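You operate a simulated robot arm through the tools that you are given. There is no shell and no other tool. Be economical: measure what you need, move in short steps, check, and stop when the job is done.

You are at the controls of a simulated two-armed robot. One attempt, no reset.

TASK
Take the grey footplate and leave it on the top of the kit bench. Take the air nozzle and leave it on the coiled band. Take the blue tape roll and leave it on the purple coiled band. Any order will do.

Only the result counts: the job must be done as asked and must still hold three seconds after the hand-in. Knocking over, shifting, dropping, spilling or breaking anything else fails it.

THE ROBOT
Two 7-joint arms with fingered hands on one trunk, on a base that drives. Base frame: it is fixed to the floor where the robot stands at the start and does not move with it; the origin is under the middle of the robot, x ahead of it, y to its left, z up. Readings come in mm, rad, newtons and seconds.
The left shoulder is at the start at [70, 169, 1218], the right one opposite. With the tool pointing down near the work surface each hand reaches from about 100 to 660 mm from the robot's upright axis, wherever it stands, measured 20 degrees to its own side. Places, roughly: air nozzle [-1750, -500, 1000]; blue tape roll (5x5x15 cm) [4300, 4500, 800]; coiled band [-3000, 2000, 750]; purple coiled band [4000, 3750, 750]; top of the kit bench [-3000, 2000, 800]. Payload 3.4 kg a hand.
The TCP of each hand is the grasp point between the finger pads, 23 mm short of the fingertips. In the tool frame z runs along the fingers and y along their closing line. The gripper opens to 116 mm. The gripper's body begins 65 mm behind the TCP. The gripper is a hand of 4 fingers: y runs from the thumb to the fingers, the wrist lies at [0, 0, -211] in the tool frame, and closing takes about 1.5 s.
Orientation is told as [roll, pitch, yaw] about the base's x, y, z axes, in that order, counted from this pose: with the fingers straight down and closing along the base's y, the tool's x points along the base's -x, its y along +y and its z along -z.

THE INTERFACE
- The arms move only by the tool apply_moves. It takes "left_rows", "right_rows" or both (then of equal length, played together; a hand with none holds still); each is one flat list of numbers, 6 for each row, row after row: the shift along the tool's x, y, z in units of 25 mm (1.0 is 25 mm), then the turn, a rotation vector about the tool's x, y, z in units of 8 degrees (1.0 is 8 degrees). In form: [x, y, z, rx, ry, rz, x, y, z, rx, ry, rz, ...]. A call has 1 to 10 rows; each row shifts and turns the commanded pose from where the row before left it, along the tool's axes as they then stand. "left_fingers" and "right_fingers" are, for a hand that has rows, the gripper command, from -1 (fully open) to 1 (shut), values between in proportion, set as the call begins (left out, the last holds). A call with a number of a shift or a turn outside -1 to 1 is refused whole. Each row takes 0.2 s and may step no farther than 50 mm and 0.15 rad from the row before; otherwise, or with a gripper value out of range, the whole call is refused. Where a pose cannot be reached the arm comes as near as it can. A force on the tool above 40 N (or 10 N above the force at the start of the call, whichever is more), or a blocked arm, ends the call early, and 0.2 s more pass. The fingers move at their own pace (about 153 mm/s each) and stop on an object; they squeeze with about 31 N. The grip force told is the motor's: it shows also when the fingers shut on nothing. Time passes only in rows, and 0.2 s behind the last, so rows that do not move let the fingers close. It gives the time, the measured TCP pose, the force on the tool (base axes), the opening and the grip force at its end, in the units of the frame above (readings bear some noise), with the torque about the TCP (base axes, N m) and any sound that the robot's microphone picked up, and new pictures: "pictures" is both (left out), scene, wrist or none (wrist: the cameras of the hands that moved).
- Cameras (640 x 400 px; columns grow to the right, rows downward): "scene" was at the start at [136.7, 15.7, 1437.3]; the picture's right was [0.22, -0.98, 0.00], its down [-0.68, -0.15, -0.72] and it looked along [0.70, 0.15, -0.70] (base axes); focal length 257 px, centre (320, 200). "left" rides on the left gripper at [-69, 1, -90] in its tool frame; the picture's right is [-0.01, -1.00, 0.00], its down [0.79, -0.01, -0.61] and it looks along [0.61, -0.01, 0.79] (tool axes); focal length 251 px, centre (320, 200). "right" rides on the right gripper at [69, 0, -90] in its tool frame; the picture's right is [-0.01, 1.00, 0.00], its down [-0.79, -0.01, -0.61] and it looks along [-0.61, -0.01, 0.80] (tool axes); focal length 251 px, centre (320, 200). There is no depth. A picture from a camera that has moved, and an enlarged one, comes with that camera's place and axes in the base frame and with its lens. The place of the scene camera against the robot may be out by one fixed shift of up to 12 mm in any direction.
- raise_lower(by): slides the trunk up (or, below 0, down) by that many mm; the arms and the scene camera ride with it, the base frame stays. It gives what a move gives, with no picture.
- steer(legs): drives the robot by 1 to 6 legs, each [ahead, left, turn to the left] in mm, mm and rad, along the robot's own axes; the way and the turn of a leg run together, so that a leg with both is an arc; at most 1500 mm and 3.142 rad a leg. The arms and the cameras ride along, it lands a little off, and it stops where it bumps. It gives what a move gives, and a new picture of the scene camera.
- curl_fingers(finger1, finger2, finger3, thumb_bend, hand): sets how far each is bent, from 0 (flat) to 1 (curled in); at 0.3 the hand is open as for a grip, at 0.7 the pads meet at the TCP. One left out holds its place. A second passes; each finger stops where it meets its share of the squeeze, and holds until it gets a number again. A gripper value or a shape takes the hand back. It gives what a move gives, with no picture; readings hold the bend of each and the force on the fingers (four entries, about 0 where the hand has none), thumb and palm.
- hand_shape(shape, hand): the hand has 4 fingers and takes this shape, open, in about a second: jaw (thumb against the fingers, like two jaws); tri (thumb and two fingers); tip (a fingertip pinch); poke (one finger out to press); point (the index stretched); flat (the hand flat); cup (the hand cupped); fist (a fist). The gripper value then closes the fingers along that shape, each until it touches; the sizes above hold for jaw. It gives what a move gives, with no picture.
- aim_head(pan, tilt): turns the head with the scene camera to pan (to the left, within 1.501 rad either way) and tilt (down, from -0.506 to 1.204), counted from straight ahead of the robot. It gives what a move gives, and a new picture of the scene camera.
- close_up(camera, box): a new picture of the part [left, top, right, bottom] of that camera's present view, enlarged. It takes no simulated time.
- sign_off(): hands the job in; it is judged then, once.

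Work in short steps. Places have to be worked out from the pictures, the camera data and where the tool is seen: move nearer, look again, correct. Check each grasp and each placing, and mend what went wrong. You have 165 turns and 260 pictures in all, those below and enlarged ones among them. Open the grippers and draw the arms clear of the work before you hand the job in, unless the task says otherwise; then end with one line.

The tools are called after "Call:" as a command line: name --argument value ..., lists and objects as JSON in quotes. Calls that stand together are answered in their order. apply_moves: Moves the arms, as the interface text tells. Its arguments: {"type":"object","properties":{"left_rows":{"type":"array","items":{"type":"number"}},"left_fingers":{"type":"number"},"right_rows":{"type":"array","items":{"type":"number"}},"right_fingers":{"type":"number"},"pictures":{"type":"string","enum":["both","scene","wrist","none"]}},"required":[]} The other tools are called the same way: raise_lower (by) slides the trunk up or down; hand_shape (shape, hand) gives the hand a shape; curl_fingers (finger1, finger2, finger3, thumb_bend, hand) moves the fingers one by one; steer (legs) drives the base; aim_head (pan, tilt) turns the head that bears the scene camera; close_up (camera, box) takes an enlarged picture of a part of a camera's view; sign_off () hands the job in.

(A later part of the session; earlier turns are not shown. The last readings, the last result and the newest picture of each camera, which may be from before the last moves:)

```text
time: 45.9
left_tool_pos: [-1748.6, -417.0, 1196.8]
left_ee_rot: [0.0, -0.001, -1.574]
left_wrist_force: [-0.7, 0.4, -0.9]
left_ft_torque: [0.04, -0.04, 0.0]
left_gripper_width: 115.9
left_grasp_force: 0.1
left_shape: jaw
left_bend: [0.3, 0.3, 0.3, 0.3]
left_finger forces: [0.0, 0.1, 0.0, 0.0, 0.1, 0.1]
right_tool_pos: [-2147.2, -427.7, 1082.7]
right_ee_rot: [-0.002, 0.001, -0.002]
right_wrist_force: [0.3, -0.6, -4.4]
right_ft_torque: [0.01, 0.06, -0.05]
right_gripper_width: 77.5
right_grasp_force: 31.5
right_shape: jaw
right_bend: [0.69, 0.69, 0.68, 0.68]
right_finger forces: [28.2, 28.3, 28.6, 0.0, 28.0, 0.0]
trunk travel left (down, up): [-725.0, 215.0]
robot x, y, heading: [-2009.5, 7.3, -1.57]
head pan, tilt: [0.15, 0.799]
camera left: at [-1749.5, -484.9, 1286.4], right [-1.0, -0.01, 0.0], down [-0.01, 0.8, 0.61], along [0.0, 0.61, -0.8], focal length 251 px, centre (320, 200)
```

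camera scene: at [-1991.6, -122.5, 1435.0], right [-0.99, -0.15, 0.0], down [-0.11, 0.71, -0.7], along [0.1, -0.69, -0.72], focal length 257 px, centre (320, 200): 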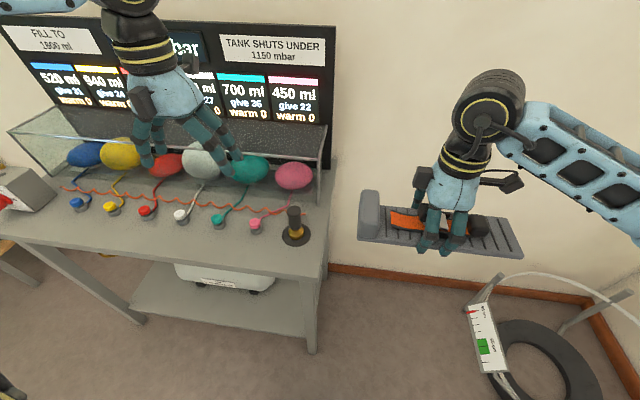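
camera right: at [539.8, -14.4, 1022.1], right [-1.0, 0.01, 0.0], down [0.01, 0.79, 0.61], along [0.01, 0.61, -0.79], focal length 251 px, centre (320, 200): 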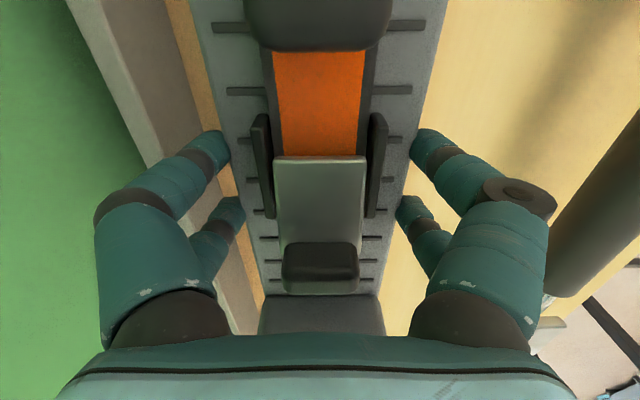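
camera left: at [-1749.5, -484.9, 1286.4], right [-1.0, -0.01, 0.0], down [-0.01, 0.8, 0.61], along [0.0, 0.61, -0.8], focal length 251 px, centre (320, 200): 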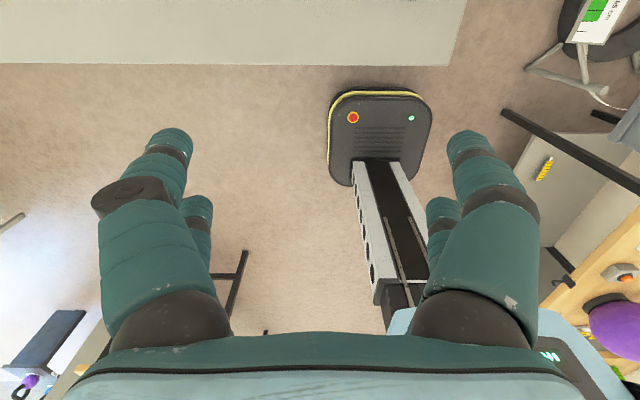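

Nozzle axis is at about (−1862, −533), top z≈961. I move the left hand above it, then rotate 90° so that it closes along y, away from the hose.

Call:
apply_moves --left_rows '[-1, -1, 0, 0, 0, 0, -1, -1, 0, 0, 0, 0, -1, -1, 0, 0, 0, 0, -1, -1, 0, 0, 0, 0, -0.6, -0.6, 0, 0, 0, 0]' --pictures "none"

Call:
apply_moves --left_rows '[0, 0, 0, 0, 0, 1, 0, 0, 0, 0, 0, 1, 0, 0, 0, 0, 0, 1, 0, 0, 0, 0, 0, 1, 0, 0, 0, 0, 0, 1, 0, 0, 0, 0, 0, 1, 0, 0, 0, 0, 0, 1, 0, 0, 0, 0, 0, 1, 0, 0, 0, 0, 0, 1, 0, 0, 0, 0, 0, 1]' --pictures "none"

Call:
apply_moves --left_rows '[0, 0, 0, 0, 0, 1, 0, 0, 0, 0, 0, 0.25, 0, 0, 1, 0, 0, 0, 0, 0, 1, 0, 0, 0, 0, 0, 1, 0, 0, 0]' --pictures "both"

```text
time: 47.1
left_tool_pos: [-1830.7, -500.7, 1196.8]
left_ee_rot: [0.001, -0.001, -1.572]
left_wrist_force: [-0.7, 0.1, -0.2]
left_ft_torque: [0.0, 0.0, 0.01]
left_gripper_width: 116.2
left_grasp_force: 0.0
left_shape: jaw
left_bend: [0.3, 0.3, 0.3, 0.3]
left_finger forces: [0.0, 0.1, 0.1, 0.0, 0.0, 0.0]
left hand out of reach, approached as far as the arm can: row 4, 5
right_tool_pos: [-2148.1, -427.7, 1083.5]
right_ee_rot: [-0.002, 0.0, -0.004]
right_wrist_force: [0.2, 0.2, -3.6]
right_ft_torque: [-0.04, 0.04, 0.05]
right_gripper_width: 77.6
right_grasp_force: 31.2
right_shape: jaw
right_bend: [0.69, 0.69, 0.68, 0.68]
right_finger forces: [28.3, 28.4, 28.5, 0.0, 28.0, 0.1]
trunk travel left (down, up): [-725.0, 215.0]
robot x, y, heading: [-2010.2, 11.2, -1.574]
head pan, tilt: [0.15, 0.799]
```

```text
time: 49.3
left_tool_pos: [-1832.7, -501.0, 1197.6]
left_ee_rot: [0.002, 0.001, -2.973]
left_wrist_force: [-1.0, -0.3, 0.2]
left_ft_torque: [0.01, 0.0, 0.01]
left_gripper_width: 116.1
left_grasp_force: 0.1
left_shape: jaw
left_bend: [0.3, 0.3, 0.3, 0.3]
left_finger forces: [0.0, 0.0, 0.0, 0.0, 0.0, 0.0]
right_tool_pos: [-2147.8, -428.2, 1082.9]
right_ee_rot: [0.0, -0.001, -0.002]
right_wrist_force: [-0.7, 0.2, -3.1]
right_ft_torque: [-0.05, 0.04, -0.03]
right_gripper_width: 77.4
right_grasp_force: 31.0
right_shape: jaw
right_bend: [0.69, 0.69, 0.68, 0.68]
right_finger forces: [28.3, 28.4, 28.6, 0.1, 28.0, 0.1]
trunk travel left (down, up): [-725.0, 215.0]
robot x, y, heading: [-2008.2, 13.9, -1.574]
head pan, tilt: [0.15, 0.799]
```

```text
time: 50.5
left_tool_pos: [-1832.8, -501.0, 1122.0]
left_ee_rot: [0.0, 0.0, 3.14]
left_wrist_force: [0.3, -0.1, 0.3]
left_ft_torque: [0.02, 0.01, -0.05]
left_gripper_width: 115.8
left_grasp_force: 0.0
left_shape: jaw
left_bend: [0.3, 0.3, 0.3, 0.3]
left_finger forces: [0.0, 0.1, 0.0, 0.0, 0.0, 0.0]
right_tool_pos: [-2148.2, -429.9, 1082.1]
right_ee_rot: [0.001, -0.001, -0.002]
right_wrist_force: [1.1, 0.1, -3.4]
right_ft_torque: [0.02, 0.07, 0.02]
right_gripper_width: 77.5
right_grasp_force: 30.7
right_shape: jaw
right_bend: [0.69, 0.69, 0.68, 0.68]
right_finger forces: [28.2, 28.3, 28.6, 0.0, 27.9, 0.0]
trunk travel left (down, up): [-725.0, 215.0]
robot x, y, heading: [-2010.6, 11.9, -1.577]
head pan, tilt: [0.15, 0.799]
camera scene: at [-1991.3, -121.1, 1435.1], right [-0.99, -0.15, 0.0], down [-0.11, 0.71, -0.7], along [0.1, -0.69, -0.72], focal length 257 px, centre (320, 200)
camera left: at [-1902.2, -501.3, 1211.5], right [-0.01, 1.0, 0.0], down [0.79, 0.0, 0.61], along [0.61, 0.0, -0.79], focal length 251 px, centre (320, 200)
```

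scene: 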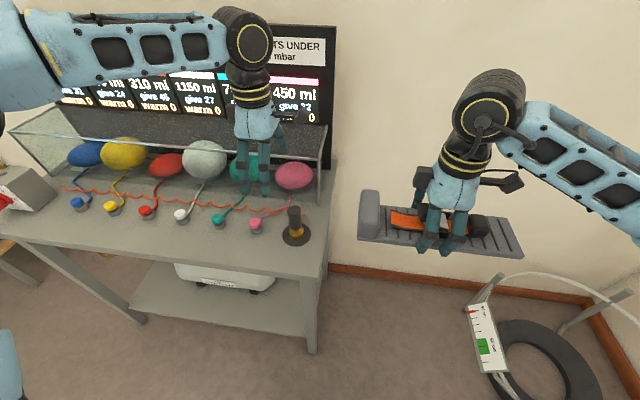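
left: 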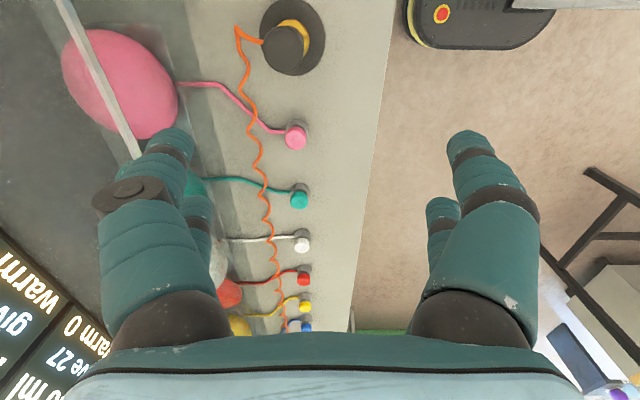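

The wrist view confirms the nozzle top at about (−1868, −532). I drive 80 mm closer to be well within reach, then re-measure.

Call:
steer --legs '[[80, 0, 0]]'

Call:
apply_moves --left_rows '[-0.7, -0.9, 0, 0, 0, 0, -0.7, -0.9, 0, 0, 0, 0]' --pictures "wrist"

```text
time: 51.6
left_tool_pos: [-1832.7, -578.2, 1123.0]
left_ee_rot: [0.001, -0.001, 3.139]
left_wrist_force: [-0.1, 0.7, -0.9]
left_ft_torque: [-0.02, -0.03, 0.0]
left_gripper_width: 115.9
left_grasp_force: 0.1
left_shape: jaw
left_bend: [0.3, 0.3, 0.3, 0.3]
left_finger forces: [0.1, 0.0, 0.0, 0.0, 0.0, 0.0]
right_tool_pos: [-2148.6, -505.7, 1083.8]
right_ee_rot: [-0.004, 0.0, -0.002]
right_wrist_force: [0.4, 0.7, -3.9]
right_ft_torque: [0.01, 0.07, 0.02]
right_gripper_width: 77.7
right_grasp_force: 31.4
right_shape: jaw
right_bend: [0.69, 0.69, 0.68, 0.68]
right_finger forces: [28.2, 28.3, 28.5, 0.0, 28.0, 0.0]
trunk travel left (down, up): [-725.0, 215.0]
robot x, y, heading: [-2007.5, -67.2, -1.574]
head pan, tilt: [0.15, 0.799]
camera scene: at [-1991.6, -196.7, 1435.4], right [-0.99, -0.15, 0.0], down [-0.11, 0.71, -0.7], along [0.1, -0.69, -0.72], focal length 257 px, centre (320, 200)
```

scene: 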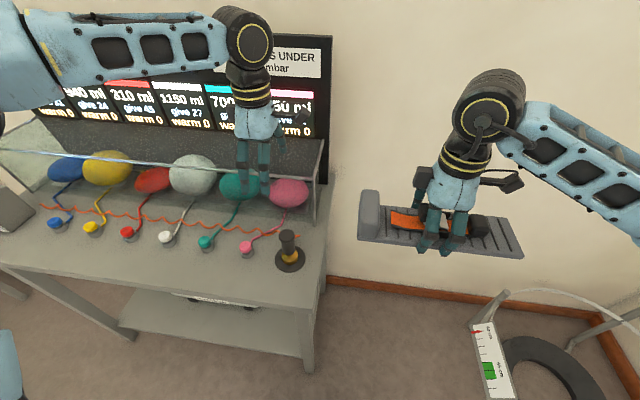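

```text
time: 52.2
left_tool_pos: [-1867.9, -533.4, 1122.9]
left_ee_rot: [0.0, 0.002, 3.141]
left_wrist_force: [0.2, -0.5, 1.4]
left_ft_torque: [-0.01, 0.03, -0.02]
left_gripper_width: 116.1
left_grasp_force: 0.0
left_shape: jaw
left_bend: [0.3, 0.3, 0.3, 0.3]
left_finger forces: [0.0, 0.0, 0.0, 0.1, 0.0, 0.0]
right_tool_pos: [-2148.4, -507.2, 1083.4]
right_ee_rot: [-0.002, -0.001, -0.004]
right_wrist_force: [-0.6, 0.6, -3.6]
right_ft_torque: [0.03, 0.09, -0.01]
right_gripper_width: 77.5
right_grasp_force: 31.3
right_shape: jaw
right_bend: [0.69, 0.69, 0.68, 0.68]
right_finger forces: [28.2, 28.3, 28.6, 0.0, 28.0, 0.1]
trunk travel left (down, up): [-725.0, 215.0]
robot x, y, heading: [-2007.5, -68.5, -1.572]
head pan, tilt: [0.15, 0.799]
camera left: at [-1938.5, -533.4, 1212.8], right [-0.01, 1.0, 0.0], down [0.79, 0.01, 0.61], along [0.61, 0.0, -0.79], focal length 251 px, centre (320, 200)
```

left: 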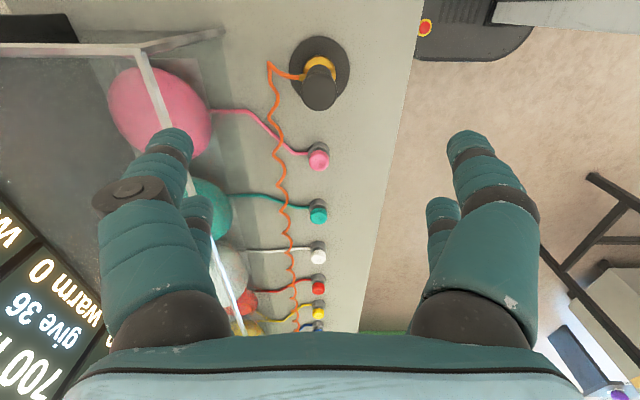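

The nozzle is centred under the hand; the glass case front is about 110 mm behind it, leaving clearance. I part-close the fingers and descend toward z≈935.

Call:
apply_moves --left_rows '[0, 0, 1, 0, 0, 0, 0, 0, 1, 0, 0, 0, 0, 0, 1, 0, 0, 0, 0, 0, 1, 0, 0, 0, 0, 0, 1, 0, 0, 0]' --left_fingers -0.3 --pictures "both"

```text
time: 53.4
left_tool_pos: [-1867.1, -537.0, 995.9]
left_ee_rot: [0.0, 0.0, 3.136]
left_wrist_force: [0.5, 0.6, 0.5]
left_ft_torque: [-0.04, 0.02, 0.01]
left_gripper_width: 75.7
left_grasp_force: 0.1
left_shape: jaw
left_bend: [0.69, 0.69, 0.69, 0.7]
left_finger forces: [0.1, 0.1, 0.0, 0.1, 0.0, 0.0]
right_tool_pos: [-2148.2, -507.0, 1083.1]
right_ee_rot: [-0.001, 0.001, -0.003]
right_wrist_force: [0.5, 0.0, -3.9]
right_ft_torque: [0.04, 0.05, -0.02]
right_gripper_width: 77.7
right_grasp_force: 31.3
right_shape: jaw
right_bend: [0.69, 0.69, 0.68, 0.68]
right_finger forces: [28.2, 28.3, 28.6, 0.1, 28.0, 0.0]
trunk travel left (down, up): [-725.0, 215.0]
robot x, y, heading: [-2011.8, -65.9, -1.571]
head pan, tilt: [0.15, 0.799]
camera scene: at [-1991.4, -200.4, 1435.0], right [-0.99, -0.15, 0.0], down [-0.11, 0.71, -0.7], along [0.1, -0.69, -0.72], focal length 257 px, centre (320, 200)
camera left: at [-1937.5, -535.9, 1086.1], right [-0.01, 1.0, 0.0], down [0.79, 0.0, 0.61], along [0.61, 0.0, -0.79], focal length 251 px, centre (320, 200)
```

scene: 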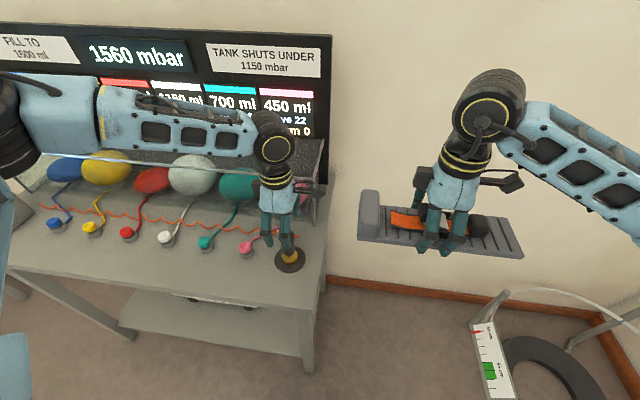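
left: 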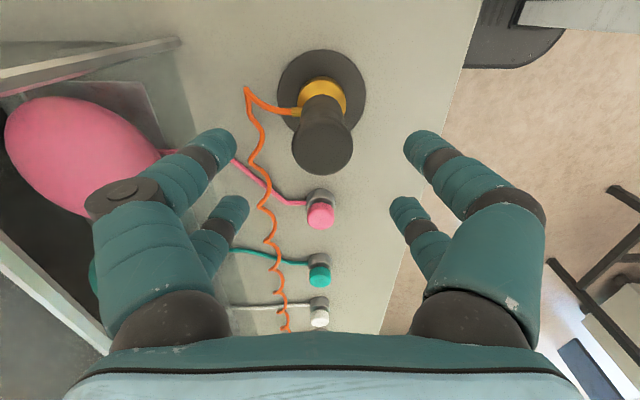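

The nozzle's black grip is well centred; shift −7 mm in x and descend 62 mm.

Call:
apply_moves --left_rows '[-0.3, 0, 0.6, 0, 0, 0, 0, 0, 0.7, 0, 0, 0, 0, 0, 0.7, 0, 0, 0, 0, 0, 0.5, 0, 0, 0]' --pictures "wrist"

Call:
close_up --camera "scene" --box '[230, 180, 350, 280]'

```text
time: 54.4
left_tool_pos: [-1861.0, -525.3, 943.6]
left_ee_rot: [0.003, -0.003, 3.139]
left_wrist_force: [-0.5, 0.6, 0.8]
left_ft_torque: [0.01, -0.01, 0.01]
left_gripper_width: 75.7
left_grasp_force: 0.1
left_shape: jaw
left_bend: [0.69, 0.69, 0.69, 0.7]
left_finger forces: [0.0, 0.1, 0.1, 0.0, 0.1, 0.0]
left hand out of reach, approached as far as the arm can: row 2, 3, 4
right_tool_pos: [-2148.2, -507.1, 1082.8]
right_ee_rot: [0.0, 0.0, -0.004]
right_wrist_force: [0.5, 0.0, -3.2]
right_ft_torque: [-0.01, 0.06, -0.01]
right_gripper_width: 77.2
right_grasp_force: 31.3
right_shape: jaw
right_bend: [0.69, 0.69, 0.68, 0.68]
right_finger forces: [28.2, 28.4, 28.6, 0.1, 28.0, 0.0]
trunk travel left (down, up): [-725.0, 215.0]
robot x, y, heading: [-2009.3, -66.3, -1.575]
head pan, tilt: [0.15, 0.799]
camera left: at [-1930.4, -524.2, 1032.6], right [-0.01, 1.0, 0.0], down [0.8, 0.01, 0.61], along [0.61, 0.0, -0.8], focal length 251 px, centre (320, 200)
```

left: 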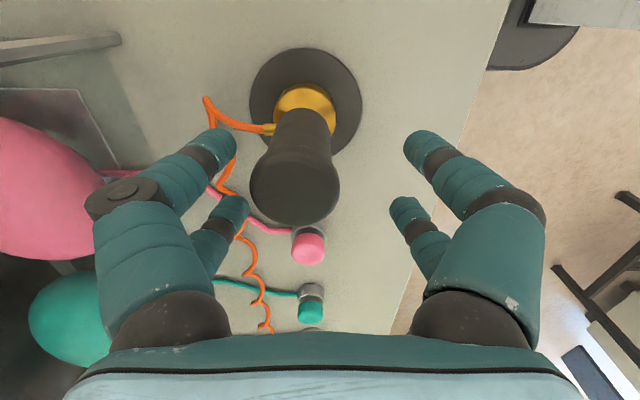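

```text
4.00 times, centred on (290, 230) of scene
camera zoom: at [-1991.6, -199.9, 1435.1], right [-0.99, -0.15, 0.0], down [-0.11, 0.71, -0.7], along [0.1, -0.69, -0.72], focal length 1030 px, centre (440, 80)
```

zoom: 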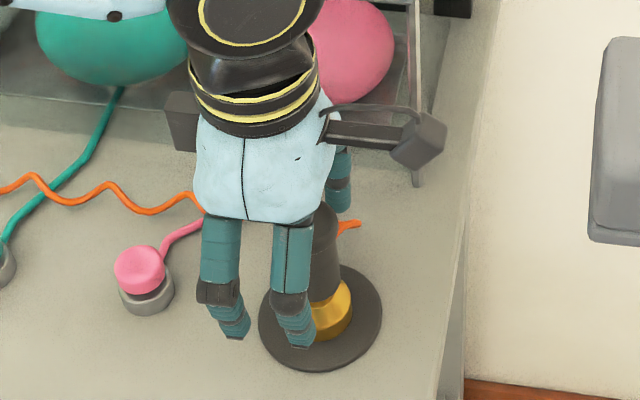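

The arm reaches its limit there. I go back up to the pose it could reach, fix xy, and lower with the trunk instead.

Call:
apply_moves --left_rows '[0, 0, -0.9, 0, 0, 0, 0, 0, -0.9, 0, 0, 0, 0, 0, -0.4, 0, 0, 0]' --pictures "none"

```text
time: 55.2
left_tool_pos: [-1861.3, -524.5, 998.5]
left_ee_rot: [0.001, 0.001, 3.138]
left_wrist_force: [-0.6, -0.1, 0.0]
left_ft_torque: [-0.03, 0.0, 0.0]
left_gripper_width: 75.9
left_grasp_force: 0.1
left_shape: jaw
left_bend: [0.69, 0.69, 0.69, 0.7]
left_finger forces: [0.1, 0.0, 0.0, 0.0, 0.0, 0.1]
right_tool_pos: [-2148.7, -508.1, 1083.5]
right_ee_rot: [0.001, 0.002, -0.002]
right_wrist_force: [-0.1, -0.3, -3.7]
right_ft_torque: [0.0, 0.06, -0.01]
right_gripper_width: 77.7
right_grasp_force: 30.7
right_shape: jaw
right_bend: [0.69, 0.69, 0.68, 0.68]
right_finger forces: [28.2, 28.4, 28.5, 0.0, 27.9, 0.0]
trunk travel left (down, up): [-725.0, 215.0]
robot x, y, heading: [-2006.6, -68.7, -1.57]
head pan, tilt: [0.15, 0.799]
```

Re-estimating: nozzle top at about (−1870, −533, 947). I shift the hand and lower the trunk by 70 mm.

Call:
apply_moves --left_rows '[-0.36, 0.36, 0, 0, 0, 0]' --pictures "none"

Call:
raise_lower --by -40

Call:
apply_moves --left_rows '[0, 0, 0, 0, 0, 0]' --pictures "wrist"

```text
time: 55.6
left_tool_pos: [-1870.1, -534.3, 998.6]
left_ee_rot: [-0.002, 0.0, 3.138]
left_wrist_force: [0.0, -0.1, 0.1]
left_ft_torque: [0.06, -0.02, 0.03]
left_gripper_width: 75.9
left_grasp_force: 0.1
left_shape: jaw
left_bend: [0.69, 0.69, 0.69, 0.7]
left_finger forces: [0.1, 0.0, 0.0, 0.0, 0.0, 0.1]
right_tool_pos: [-2148.3, -508.2, 1081.9]
right_ee_rot: [-0.001, 0.001, -0.003]
right_wrist_force: [0.2, 0.2, -3.7]
right_ft_torque: [0.05, 0.06, 0.02]
right_gripper_width: 77.7
right_grasp_force: 31.5
right_shape: jaw
right_bend: [0.69, 0.69, 0.68, 0.68]
right_finger forces: [28.1, 28.3, 28.6, 0.0, 28.0, 0.1]
trunk travel left (down, up): [-725.0, 215.0]
robot x, y, heading: [-2011.5, -70.9, -1.571]
head pan, tilt: [0.15, 0.799]
```

```text
time: 56.4
left_tool_pos: [-1869.9, -533.7, 956.8]
left_ee_rot: [-0.002, 0.0, 3.139]
left_wrist_force: [0.6, 0.0, -0.2]
left_ft_torque: [-0.03, 0.01, -0.03]
left_gripper_width: 75.8
left_grasp_force: 0.0
left_shape: jaw
left_bend: [0.69, 0.69, 0.69, 0.7]
left_finger forces: [0.0, 0.0, 0.0, 0.0, 0.1, 0.0]
right_tool_pos: [-2147.8, -506.3, 1042.6]
right_ee_rot: [-0.004, 0.002, -0.005]
right_wrist_force: [-0.1, 0.7, -3.2]
right_ft_torque: [0.01, 0.09, -0.04]
right_gripper_width: 77.6
right_grasp_force: 31.0
right_shape: jaw
right_bend: [0.69, 0.69, 0.68, 0.68]
right_finger forces: [28.2, 28.2, 28.6, 0.0, 28.0, 0.0]
trunk travel left (down, up): [-685.0, 255.0]
robot x, y, heading: [-2010.3, -67.3, -1.574]
head pan, tilt: [0.15, 0.799]
```

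```text
time: 56.8
left_tool_pos: [-1869.4, -534.0, 958.5]
left_ee_rot: [0.0, 0.0, 3.138]
left_wrist_force: [-0.1, 0.0, 1.4]
left_ft_torque: [0.04, 0.01, 0.03]
left_gripper_width: 75.6
left_grasp_force: 0.0
left_shape: jaw
left_bend: [0.69, 0.69, 0.69, 0.7]
left_finger forces: [0.0, 0.0, 0.0, 0.0, 0.1, 0.0]
right_tool_pos: [-2147.8, -508.2, 1043.9]
right_ee_rot: [0.001, -0.001, -0.003]
right_wrist_force: [0.7, -1.2, -3.5]
right_ft_torque: [-0.01, 0.02, 0.0]
right_gripper_width: 77.6
right_grasp_force: 30.8
right_shape: jaw
right_bend: [0.69, 0.69, 0.68, 0.68]
right_finger forces: [28.3, 28.3, 28.7, 0.0, 28.1, 0.0]
trunk travel left (down, up): [-685.0, 255.0]
robot x, y, heading: [-2009.9, -69.2, -1.569]
head pan, tilt: [0.15, 0.799]
camera left: at [-1939.7, -533.4, 1047.3], right [-0.01, 1.0, 0.0], down [0.79, 0.0, 0.61], along [0.61, 0.0, -0.79], focal length 251 px, centre (320, 200)
```

left: 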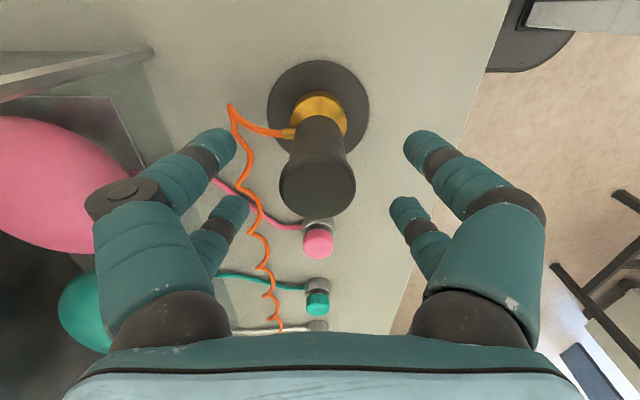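

Well aligned. I lower the trunk another 33 mm and close the left hand.

Call:
raise_lower --by -33

Call:
apply_moves --left_rows '[0, 0, 0, 0, 0, 0, 0, 0, 0, 0, 0, 0, 0, 0, 0, 0, 0, 0, 0, 0, 0, 0, 0, 0, 0, 0, 0, 0, 0, 0, 0, 0, 0, 0, 0, 0, 0, 0, 0, 0, 0, 0]' --left_fingers 1 --pictures "wrist"

Call:
close_up --camera "scene" --box '[230, 180, 350, 280]'

```text
time: 57.6
left_tool_pos: [-1870.1, -533.6, 924.8]
left_ee_rot: [0.002, 0.0, 3.138]
left_wrist_force: [1.0, 0.8, -0.5]
left_ft_torque: [-0.02, 0.01, 0.01]
left_gripper_width: 75.9
left_grasp_force: 0.1
left_shape: jaw
left_bend: [0.69, 0.69, 0.69, 0.7]
left_finger forces: [0.0, 0.1, 0.0, 0.1, 0.1, 0.0]
right_tool_pos: [-2148.6, -507.4, 1010.8]
right_ee_rot: [-0.004, 0.0, -0.002]
right_wrist_force: [0.4, -0.2, -3.0]
right_ft_torque: [0.01, 0.05, -0.01]
right_gripper_width: 77.5
right_grasp_force: 30.7
right_shape: jaw
right_bend: [0.69, 0.69, 0.68, 0.68]
right_finger forces: [28.2, 28.3, 28.6, 0.0, 28.0, 0.0]
trunk travel left (down, up): [-652.0, 288.0]
robot x, y, heading: [-2007.1, -67.3, -1.576]
head pan, tilt: [0.15, 0.799]
```

```text
time: 59.2
left_tool_pos: [-1870.5, -534.8, 925.4]
left_ee_rot: [0.0, -0.001, 3.139]
left_wrist_force: [-0.3, 0.1, -0.8]
left_ft_torque: [0.04, 0.0, 0.0]
left_gripper_width: 1.0
left_grasp_force: 30.8
left_shape: jaw
left_bend: [0.72, 0.72, 0.71, 0.74]
left_finger forces: [38.6, 21.5, 29.5, 0.1, 24.8, 0.1]
right_tool_pos: [-2148.5, -507.3, 1010.0]
right_ee_rot: [0.001, 0.0, -0.004]
right_wrist_force: [-0.3, -0.2, -3.8]
right_ft_torque: [-0.01, 0.05, 0.03]
right_gripper_width: 77.2
right_grasp_force: 31.2
right_shape: jaw
right_bend: [0.69, 0.69, 0.68, 0.68]
right_finger forces: [28.2, 28.3, 28.6, 0.0, 28.0, 0.0]
trunk travel left (down, up): [-652.0, 288.0]
robot x, y, heading: [-2009.9, -67.7, -1.571]
head pan, tilt: [0.15, 0.799]
camera left: at [-1939.6, -533.5, 1014.2], right [-0.01, 1.0, 0.0], down [0.79, 0.0, 0.61], along [0.61, 0.0, -0.79], focal length 251 px, centre (320, 200)
```

left: 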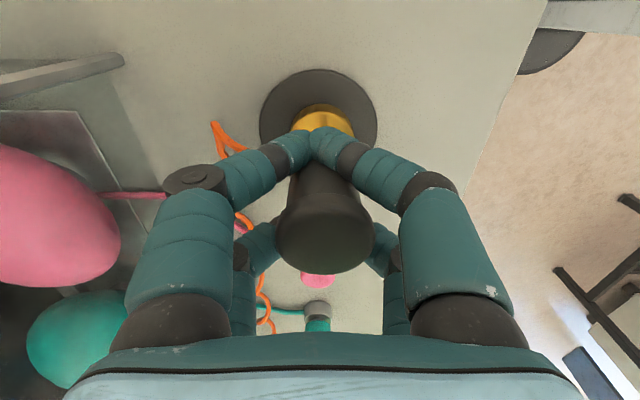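

```text
4.00 times, centred on (290, 230) of scene
camera zoom: at [-1991.5, -200.1, 1362.0], right [-0.99, -0.15, 0.0], down [-0.11, 0.71, -0.7], along [0.1, -0.69, -0.72], focal length 1030 px, centre (440, 80)
```

zoom: 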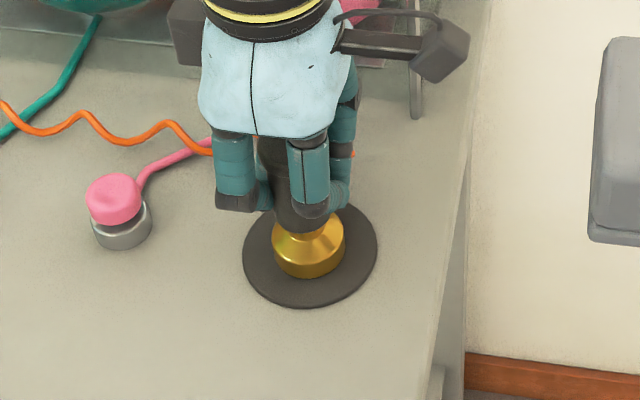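

The two finger pairs have closed fore and aft of the shaft (width 1 mm), so it's caged, not gripped. I open, rise clear, and try the tri shape.

Call:
apply_moves --left_rows '[0, 0, 0, 0, 0, 0, 0, 0, 0, 0, 0, 0, 0, 0, 0, 0, 0, 0, 0, 0, 0, 0, 0, 0]' --left_fingers -0.3 --pictures "wrist"

Call:
raise_lower --by 80

Call:
hand_shape --shape "tri" --hand "left"

Call:
apply_moves --left_rows '[0, 0, 0, 0, 0, 0]' --pictures "wrist"

```text
time: 60.2
left_tool_pos: [-1869.7, -532.0, 925.1]
left_ee_rot: [0.0, 0.0, 3.138]
left_wrist_force: [0.5, 0.6, 1.0]
left_ft_torque: [-0.05, -0.01, 0.04]
left_gripper_width: 75.1
left_grasp_force: 0.0
left_shape: jaw
left_bend: [0.7, 0.7, 0.7, 0.7]
left_finger forces: [0.0, 0.0, 0.0, 0.0, 0.0, 0.0]
right_tool_pos: [-2148.9, -506.6, 1010.1]
right_ee_rot: [-0.001, -0.003, -0.004]
right_wrist_force: [-0.2, -0.1, -3.6]
right_ft_torque: [0.03, 0.06, 0.0]
right_gripper_width: 77.3
right_grasp_force: 31.2
right_shape: jaw
right_bend: [0.69, 0.69, 0.68, 0.68]
right_finger forces: [28.2, 28.4, 28.6, 0.0, 28.0, 0.0]
trunk travel left (down, up): [-652.0, 288.0]
robot x, y, heading: [-2007.6, -64.9, -1.572]
head pan, tilt: [0.15, 0.799]
camera left: at [-1939.8, -533.0, 1014.5], right [-0.01, 1.0, 0.0], down [0.79, 0.01, 0.61], along [0.61, 0.0, -0.79], focal length 251 px, centre (320, 200)
```

left: 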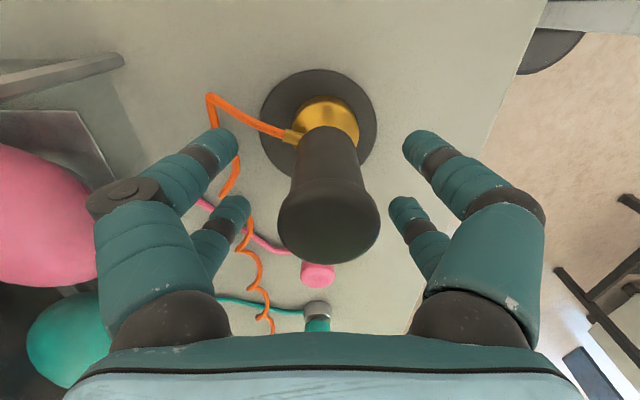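

```text
time: 61.4
left_tool_pos: [-1869.8, -532.9, 1004.3]
left_ee_rot: [0.0, -0.001, 3.138]
left_wrist_force: [1.0, 0.5, 0.1]
left_ft_torque: [0.04, 0.01, -0.02]
left_gripper_width: 75.0
left_grasp_force: 0.0
left_shape: jaw
left_bend: [0.7, 0.7, 0.7, 0.7]
left_finger forces: [0.0, 0.0, 0.0, 0.0, 0.0, 0.0]
right_tool_pos: [-2149.0, -507.6, 1089.4]
right_ee_rot: [0.001, -0.002, -0.004]
right_wrist_force: [0.0, 0.4, -2.3]
right_ft_torque: [-0.01, 0.04, -0.01]
right_gripper_width: 77.5
right_grasp_force: 31.2
right_shape: jaw
right_bend: [0.69, 0.69, 0.68, 0.68]
right_finger forces: [28.3, 28.3, 28.6, 0.0, 28.0, 0.0]
trunk travel left (down, up): [-732.0, 208.0]
robot x, y, heading: [-2013.2, -70.3, -1.571]
head pan, tilt: [0.15, 0.799]
```

```text
time: 62.3
left_tool_pos: [-1870.0, -534.0, 1004.5]
left_ee_rot: [0.002, 0.0, 3.138]
left_wrist_force: [-0.9, -0.9, -0.1]
left_ft_torque: [0.01, -0.02, 0.0]
left_gripper_width: 115.8
left_grasp_force: 0.1
left_shape: tri
left_bend: [0.3, 0.3, 0.3, 0.3]
left_finger forces: [0.0, 0.0, 0.0, 0.0, 0.0, 0.1]
right_tool_pos: [-2148.9, -506.9, 1090.0]
right_ee_rot: [-0.002, 0.001, -0.005]
right_wrist_force: [-0.6, 1.3, -4.2]
right_ft_torque: [0.03, 0.04, 0.0]
right_gripper_width: 77.5
right_grasp_force: 31.3
right_shape: jaw
right_bend: [0.69, 0.69, 0.68, 0.68]
right_finger forces: [28.2, 28.3, 28.6, 0.1, 28.1, 0.1]
trunk travel left (down, up): [-732.0, 208.0]
robot x, y, heading: [-2008.2, -71.0, -1.572]
head pan, tilt: [0.15, 0.799]
```

```text
time: 62.7
left_tool_pos: [-1870.5, -534.1, 1004.5]
left_ee_rot: [0.001, 0.0, 3.139]
left_wrist_force: [0.1, 0.1, 0.3]
left_ft_torque: [0.01, 0.01, -0.01]
left_gripper_width: 116.0
left_grasp_force: 0.0
left_shape: tri
left_bend: [0.3, 0.3, 0.3, 0.3]
left_finger forces: [0.0, 0.0, 0.1, 0.0, 0.0, 0.0]
right_tool_pos: [-2149.7, -507.4, 1089.9]
right_ee_rot: [0.002, 0.0, -0.003]
right_wrist_force: [0.5, 0.5, -2.9]
right_ft_torque: [0.01, 0.05, 0.02]
right_gripper_width: 77.3
right_grasp_force: 31.0
right_shape: jaw
right_bend: [0.69, 0.69, 0.68, 0.68]
right_finger forces: [28.2, 28.3, 28.6, 0.0, 28.0, 0.0]
trunk travel left (down, up): [-732.0, 208.0]
robot x, y, heading: [-2005.4, -66.3, -1.579]
head pan, tilt: [0.15, 0.799]
camera left: at [-1939.7, -533.2, 1094.4], right [-0.01, 1.0, 0.0], down [0.79, 0.0, 0.61], along [0.61, 0.0, -0.79], focal length 251 px, centre (320, 200)
```

left: 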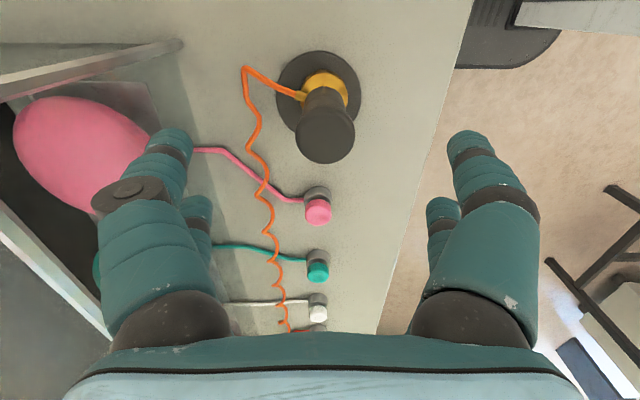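

Tri looks alike when open, so I close it in the air above the nozzle to see how the fingers converge.

Call:
apply_moves --left_rows '[0, 0, 0, 0, 0, 0, 0, 0, 0, 0, 0, 0, 0, 0, 0, 0, 0, 0, 0, 0, 0, 0, 0, 0, 0, 0, 0, 0, 0, 0, 0, 0, 0, 0, 0, 0]' --left_fingers 1 --pictures "wrist"

Call:
close_up --camera "scene" --box '[230, 130, 350, 230]'

```text
time: 64.1
left_tool_pos: [-1870.1, -534.1, 1004.3]
left_ee_rot: [0.0, 0.001, 3.138]
left_wrist_force: [0.2, 0.0, -0.1]
left_ft_torque: [0.01, 0.0, 0.02]
left_gripper_width: 0.1
left_grasp_force: 31.0
left_shape: tri
left_bend: [0.62, 0.62, 0.62, 0.62]
left_finger forces: [0.0, 0.0, 0.1, 0.1, 0.0, 0.0]
right_tool_pos: [-2147.9, -508.1, 1089.5]
right_ee_rot: [0.0, 0.001, -0.004]
right_wrist_force: [-0.3, 0.0, -3.5]
right_ft_torque: [-0.01, 0.04, 0.03]
right_gripper_width: 77.5
right_grasp_force: 30.6
right_shape: jaw
right_bend: [0.69, 0.69, 0.68, 0.68]
right_finger forces: [28.2, 28.3, 28.7, 0.0, 28.1, 0.1]
trunk travel left (down, up): [-732.0, 208.0]
robot x, y, heading: [-2010.3, -69.9, -1.575]
head pan, tilt: [0.15, 0.799]
camera left: at [-1939.7, -533.1, 1094.4], right [-0.01, 1.0, 0.0], down [0.79, 0.0, 0.61], along [0.61, 0.0, -0.79], focal length 251 px, centre (320, 200)
```

left: 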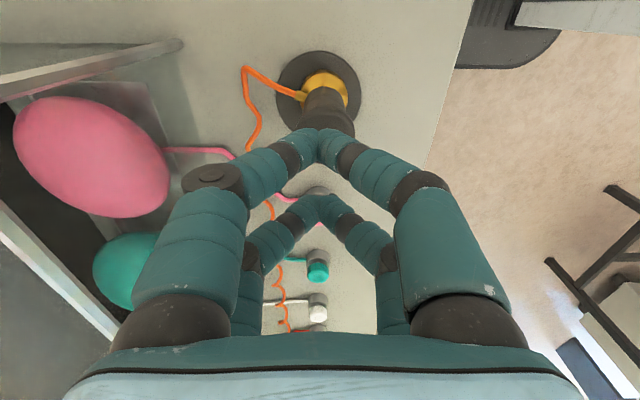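

```text
4.00 times, centred on (290, 180) of scene
camera zoom: at [-1991.7, -199.6, 1442.1], right [-0.99, -0.15, 0.0], down [-0.11, 0.71, -0.7], along [0.1, -0.69, -0.72], focal length 1030 px, centre (440, 280)
```

zoom: 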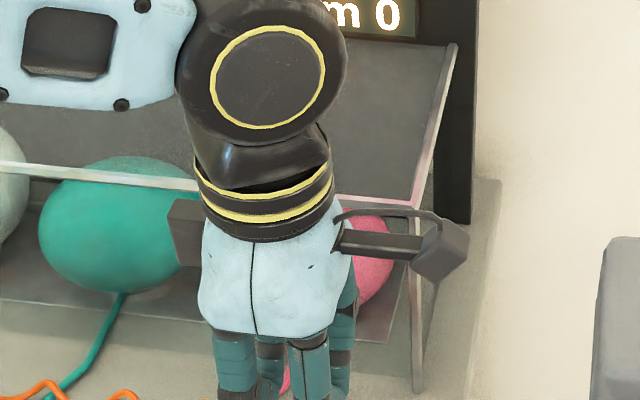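

The visual pairs stay parallel. I go back to jaw, shift 16 mm so the front finger pair straddles the shaft, and lower again.

Call:
hand_shape --shape "jaw" --hand "left"

Call:
apply_moves --left_rows '[0.64, 0, 0, 0, 0, 0, 0, 0, 0, 0, 0, 0]' --left_fingers -0.3 --pictures "none"

Call:
raise_lower --by -76

Call:
apply_moves --left_rows '[0, 0, 0, 0, 0, 0]' --pictures "wrist"

```text
time: 65.0
left_tool_pos: [-1869.2, -534.2, 1005.0]
left_ee_rot: [-0.001, -0.001, 3.139]
left_wrist_force: [-0.2, 0.4, 0.4]
left_ft_torque: [0.01, -0.01, 0.02]
left_gripper_width: 115.8
left_grasp_force: 0.0
left_shape: jaw
left_bend: [0.3, 0.3, 0.3, 0.3]
left_finger forces: [0.0, 0.0, 0.0, 0.0, 0.1, 0.0]
right_tool_pos: [-2148.7, -507.9, 1089.7]
right_ee_rot: [0.0, -0.001, -0.004]
right_wrist_force: [-0.5, 0.2, -3.0]
right_ft_torque: [0.0, 0.06, -0.01]
right_gripper_width: 77.6
right_grasp_force: 30.9
right_shape: jaw
right_bend: [0.69, 0.69, 0.68, 0.68]
right_finger forces: [28.1, 28.4, 28.6, 0.1, 28.0, 0.0]
trunk travel left (down, up): [-732.0, 208.0]
robot x, y, heading: [-2009.9, -67.2, -1.576]
head pan, tilt: [0.15, 0.799]
```

```text
time: 65.6
left_tool_pos: [-1853.2, -532.9, 1004.7]
left_ee_rot: [0.001, 0.0, 3.138]
left_wrist_force: [-0.4, -0.5, 0.3]
left_ft_torque: [-0.03, 0.02, 0.03]
left_gripper_width: 75.8
left_grasp_force: 0.0
left_shape: jaw
left_bend: [0.69, 0.69, 0.69, 0.7]
left_finger forces: [0.1, 0.1, 0.0, 0.0, 0.1, 0.0]
right_tool_pos: [-2148.0, -507.4, 1089.6]
right_ee_rot: [0.0, 0.001, -0.004]
right_wrist_force: [0.0, -0.4, -3.8]
right_ft_torque: [-0.02, 0.05, -0.05]
right_gripper_width: 77.5
right_grasp_force: 31.0
right_shape: jaw
right_bend: [0.69, 0.69, 0.68, 0.68]
right_finger forces: [28.2, 28.3, 28.7, 0.0, 28.0, 0.0]
trunk travel left (down, up): [-732.0, 208.0]
robot x, y, heading: [-2007.1, -65.6, -1.573]
head pan, tilt: [0.15, 0.799]
```

```text
time: 66.7
left_tool_pos: [-1853.5, -532.9, 929.0]
left_ee_rot: [0.0, 0.0, 3.136]
left_wrist_force: [0.7, -0.1, -0.7]
left_ft_torque: [0.0, -0.02, 0.0]
left_gripper_width: 75.8
left_grasp_force: 0.0
left_shape: jaw
left_bend: [0.69, 0.69, 0.69, 0.7]
left_finger forces: [0.0, 0.0, 0.0, 0.0, 0.0, 0.1]
right_tool_pos: [-2149.1, -507.1, 1014.6]
right_ee_rot: [-0.001, 0.0, -0.004]
right_wrist_force: [1.2, 0.6, -3.8]
right_ft_torque: [0.0, 0.05, -0.01]
right_gripper_width: 77.5
right_grasp_force: 30.5
right_shape: jaw
right_bend: [0.69, 0.69, 0.68, 0.68]
right_finger forces: [28.3, 28.3, 28.6, 0.1, 28.0, 0.1]
trunk travel left (down, up): [-656.0, 284.0]
robot x, y, heading: [-2012.1, -69.0, -1.575]
head pan, tilt: [0.15, 0.799]
```

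```text
time: 67.1
left_tool_pos: [-1854.6, -534.6, 929.4]
left_ee_rot: [0.0, 0.0, 3.139]
left_wrist_force: [-1.2, -0.1, 0.1]
left_ft_torque: [0.01, -0.03, -0.02]
left_gripper_width: 75.9
left_grasp_force: 0.0
left_shape: jaw
left_bend: [0.69, 0.69, 0.69, 0.7]
left_finger forces: [0.0, 0.0, 0.1, 0.0, 0.0, 0.0]
right_tool_pos: [-2148.9, -507.5, 1014.2]
right_ee_rot: [-0.001, 0.001, -0.004]
right_wrist_force: [0.2, 0.3, -3.7]
right_ft_torque: [-0.03, 0.05, 0.01]
right_gripper_width: 77.5
right_grasp_force: 30.8
right_shape: jaw
right_bend: [0.69, 0.69, 0.68, 0.68]
right_finger forces: [28.2, 28.3, 28.6, 0.1, 28.0, 0.0]
trunk travel left (down, up): [-656.0, 284.0]
robot x, y, heading: [-2009.9, -66.3, -1.572]
head pan, tilt: [0.15, 0.799]
camera left: at [-1923.4, -533.4, 1018.5], right [-0.01, 1.0, 0.0], down [0.79, 0.0, 0.61], along [0.61, 0.0, -0.79], focal length 251 px, centre (320, 200)
```

left: 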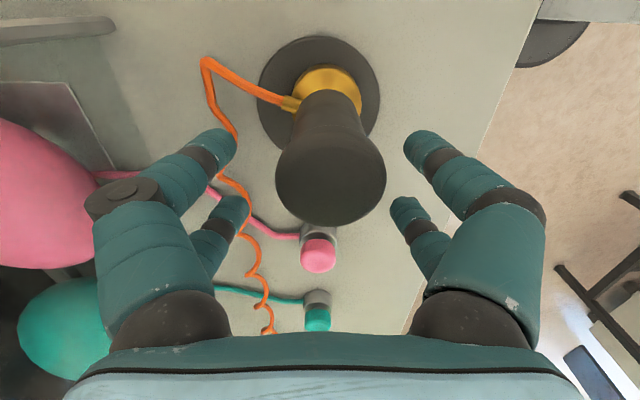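

The cap is at about x −1876; I shift back 5 mm and close.

Call:
apply_moves --left_rows '[-0.2, -0.08, 0, 0, 0, 0]' --pictures "none"

Call:
apply_moves --left_rows '[0, 0, 0, 0, 0, 0, 0, 0, 0, 0, 0, 0, 0, 0, 0, 0, 0, 0, 0, 0, 0, 0, 0, 0, 0, 0, 0, 0, 0, 0, 0, 0, 0, 0, 0, 0]' --left_fingers 1 --pictures "wrist"

Call:
close_up --camera "scene" --box '[230, 180, 350, 280]'

```text
time: 67.5
left_tool_pos: [-1858.7, -531.4, 929.9]
left_ee_rot: [-0.001, 0.002, 3.138]
left_wrist_force: [0.1, 0.4, 0.1]
left_ft_torque: [-0.03, 0.01, -0.02]
left_gripper_width: 76.0
left_grasp_force: 0.0
left_shape: jaw
left_bend: [0.69, 0.69, 0.69, 0.7]
left_finger forces: [0.0, 0.0, 0.1, 0.0, 0.0, 0.0]
right_tool_pos: [-2148.8, -508.2, 1013.7]
right_ee_rot: [-0.001, 0.001, -0.004]
right_wrist_force: [-0.3, 0.0, -3.0]
right_ft_torque: [-0.04, 0.06, 0.0]
right_gripper_width: 77.4
right_grasp_force: 31.5
right_shape: jaw
right_bend: [0.69, 0.69, 0.68, 0.68]
right_finger forces: [28.2, 28.3, 28.6, 0.0, 28.0, 0.0]
trunk travel left (down, up): [-656.0, 284.0]
robot x, y, heading: [-2008.0, -67.0, -1.574]
head pan, tilt: [0.15, 0.799]
```

```text
time: 68.9
left_tool_pos: [-1859.2, -531.6, 929.2]
left_ee_rot: [0.0, 0.0, 3.138]
left_wrist_force: [-0.2, -0.4, -0.2]
left_ft_torque: [-0.01, 0.03, 0.03]
left_gripper_width: 14.0
left_grasp_force: 31.2
left_shape: jaw
left_bend: [0.73, 0.62, 0.62, 0.77]
left_finger forces: [27.8, 0.1, 0.0, 0.1, 27.6, 0.0]
right_tool_pos: [-2148.2, -507.6, 1014.4]
right_ee_rot: [0.0, 0.0, -0.003]
right_wrist_force: [-0.4, 0.0, -2.6]
right_ft_torque: [0.02, 0.04, -0.01]
right_gripper_width: 77.4
right_grasp_force: 31.1
right_shape: jaw
right_bend: [0.69, 0.69, 0.68, 0.68]
right_finger forces: [28.2, 28.3, 28.6, 0.0, 28.1, 0.0]
trunk travel left (down, up): [-656.0, 284.0]
robot x, y, heading: [-2008.4, -68.2, -1.575]
head pan, tilt: [0.15, 0.799]
camera left: at [-1928.6, -531.3, 1018.5], right [-0.01, 1.0, 0.0], down [0.79, 0.0, 0.61], along [0.61, 0.0, -0.79], focal length 251 px, centre (320, 200)
```

left: 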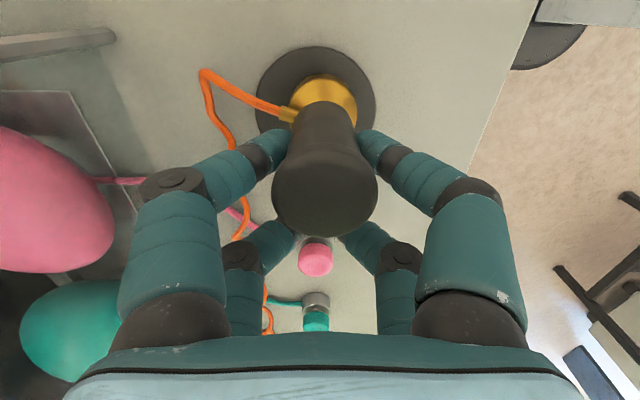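

```text
4.00 times, centred on (290, 230) of scene
camera zoom: at [-1991.8, -199.8, 1366.1], right [-0.99, -0.15, 0.0], down [-0.11, 0.71, -0.7], along [0.1, -0.69, -0.72], focal length 1030 px, centre (440, 80)
```

zoom: 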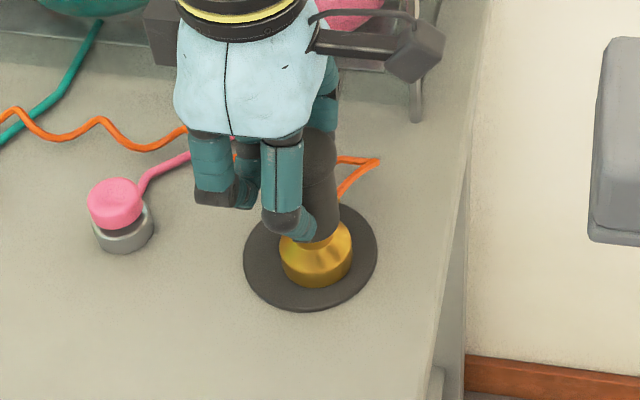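

The index and thumb now hold the shaft with ~28 N each. I raise the trunk 30 mm and check.

Call:
raise_lower --by 30

Call:
close_up --camera "scene" --box '[210, 160, 370, 280]'

```text
time: 69.6
left_tool_pos: [-1857.9, -532.3, 959.3]
left_ee_rot: [-0.001, -0.001, 3.138]
left_wrist_force: [-0.4, 0.5, -2.7]
left_ft_torque: [-0.03, -0.09, -0.01]
left_gripper_width: 13.8
left_grasp_force: 31.1
left_shape: jaw
left_bend: [0.73, 0.62, 0.62, 0.77]
left_finger forces: [27.7, 0.0, 0.0, 0.1, 27.3, 0.0]
right_tool_pos: [-2148.9, -507.5, 1043.9]
right_ee_rot: [-0.001, -0.001, -0.003]
right_wrist_force: [-0.6, 0.9, -4.5]
right_ft_torque: [0.01, 0.04, 0.01]
right_gripper_width: 77.8
right_grasp_force: 30.7
right_shape: jaw
right_bend: [0.69, 0.69, 0.68, 0.68]
right_finger forces: [28.1, 28.2, 28.6, 0.0, 28.1, 0.0]
trunk travel left (down, up): [-686.0, 254.0]
robot x, y, heading: [-2008.5, -70.7, -1.574]
head pan, tilt: [0.15, 0.799]
```

```text
3.33 times, centred on (290, 220) of scene
camera zoom: at [-1991.5, -200.5, 1396.0], right [-0.99, -0.15, 0.0], down [-0.11, 0.71, -0.7], along [0.1, -0.69, -0.72], focal length 858 px, centre (420, 133)
```

zoom: 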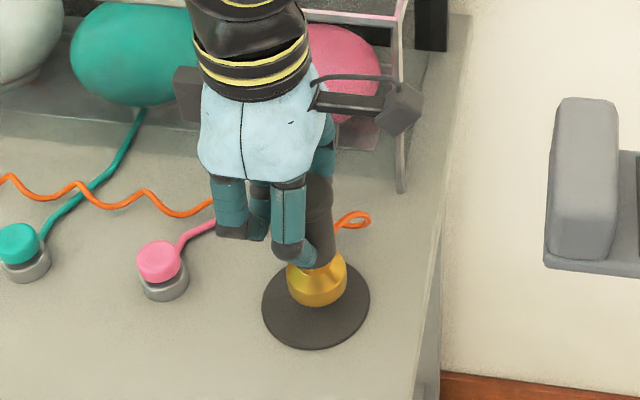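

The nozzle is off its disc, hose following. I raise further 110 mm and check how the hose behaves.

Call:
raise_lower --by 110

Call:
steer --legs '[[-150, 0, 0]]'

Call:
aim_head --pan 0.3 --tilt 0.7

```text
time: 71.1
left_tool_pos: [-1859.0, -531.8, 1069.0]
left_ee_rot: [0.001, 0.0, 3.138]
left_wrist_force: [0.4, 0.9, -3.0]
left_ft_torque: [0.01, -0.08, 0.01]
left_gripper_width: 13.9
left_grasp_force: 30.8
left_shape: jaw
left_bend: [0.73, 0.62, 0.62, 0.77]
left_finger forces: [27.6, 0.0, 0.0, 0.0, 27.4, 0.0]
right_tool_pos: [-2148.1, -507.5, 1153.4]
right_ee_rot: [0.001, -0.001, -0.004]
right_wrist_force: [-0.6, 0.3, -2.7]
right_ft_torque: [0.0, 0.04, 0.02]
right_gripper_width: 77.6
right_grasp_force: 30.9
right_shape: jaw
right_bend: [0.69, 0.69, 0.68, 0.68]
right_finger forces: [28.2, 28.4, 28.7, 0.0, 28.1, 0.0]
trunk travel left (down, up): [-796.0, 144.0]
robot x, y, heading: [-2010.8, -63.9, -1.569]
head pan, tilt: [0.15, 0.799]
```

```text
time: 72.4
left_tool_pos: [-1859.9, -383.1, 1068.8]
left_ee_rot: [-0.004, 0.0, 3.137]
left_wrist_force: [-0.8, -0.4, -3.1]
left_ft_torque: [-0.01, -0.05, 0.02]
left_gripper_width: 13.8
left_grasp_force: 31.0
left_shape: jaw
left_bend: [0.73, 0.62, 0.62, 0.77]
left_finger forces: [27.8, 0.0, 0.0, 0.0, 27.5, 0.0]
right_tool_pos: [-2148.6, -359.8, 1153.0]
right_ee_rot: [0.001, -0.001, -0.005]
right_wrist_force: [-0.4, -0.7, -3.5]
right_ft_torque: [0.02, 0.04, -0.02]
right_gripper_width: 77.7
right_grasp_force: 30.9
right_shape: jaw
right_bend: [0.69, 0.69, 0.68, 0.68]
right_finger forces: [28.2, 28.3, 28.5, 0.1, 28.1, 0.1]
trunk travel left (down, up): [-796.0, 144.0]
robot x, y, heading: [-2008.7, 81.2, -1.577]
head pan, tilt: [0.15, 0.799]
camera scene: at [-1991.2, -52.9, 1505.7], right [-0.99, -0.15, 0.0], down [-0.1, 0.71, -0.69], along [0.1, -0.69, -0.72], focal length 257 px, centre (320, 200)
```

scene: 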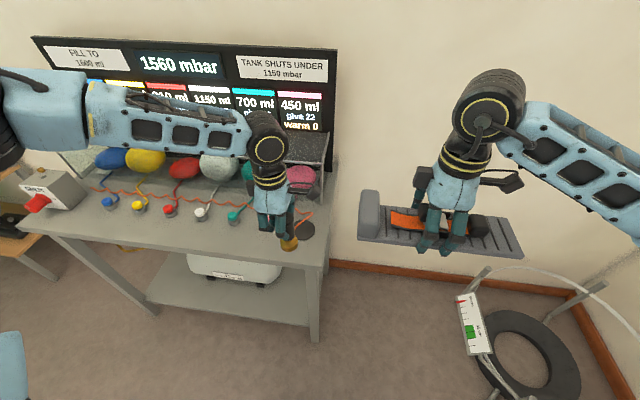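

```text
time: 73.1
left_tool_pos: [-1858.1, -381.0, 1068.1]
left_ee_rot: [0.001, 0.0, 3.138]
left_wrist_force: [-0.2, 0.3, -3.0]
left_ft_torque: [-0.04, -0.04, 0.03]
left_gripper_width: 14.1
left_grasp_force: 30.5
left_shape: jaw
left_bend: [0.73, 0.62, 0.62, 0.77]
left_finger forces: [27.7, 0.0, 0.0, 0.0, 27.5, 0.0]
right_tool_pos: [-2149.1, -357.5, 1153.9]
right_ee_rot: [0.0, 0.0, -0.006]
right_wrist_force: [0.3, -0.4, -3.6]
right_ft_torque: [-0.02, 0.04, 0.04]
right_gripper_width: 77.3
right_grasp_force: 31.2
right_shape: jaw
right_bend: [0.69, 0.69, 0.68, 0.68]
right_finger forces: [28.2, 28.4, 28.6, 0.0, 27.9, 0.0]
trunk travel left (down, up): [-796.0, 144.0]
robot x, y, heading: [-2009.5, 81.6, -1.57]
head pan, tilt: [0.3, 0.7]
camera scene: at [-1978.2, -50.7, 1514.3], right [-0.96, -0.29, 0.0], down [-0.19, 0.62, -0.76], along [0.22, -0.73, -0.65], focal length 257 px, centre (320, 200)
```

scene: 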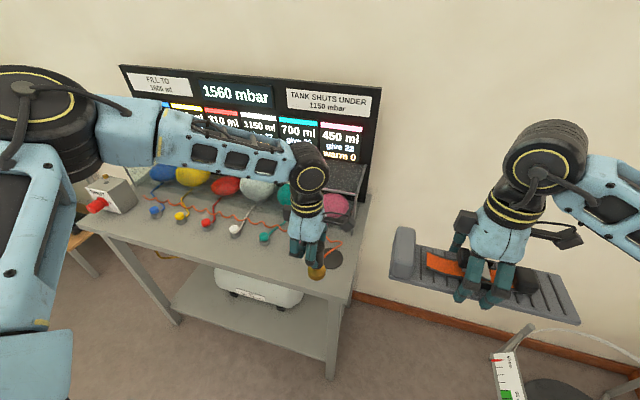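

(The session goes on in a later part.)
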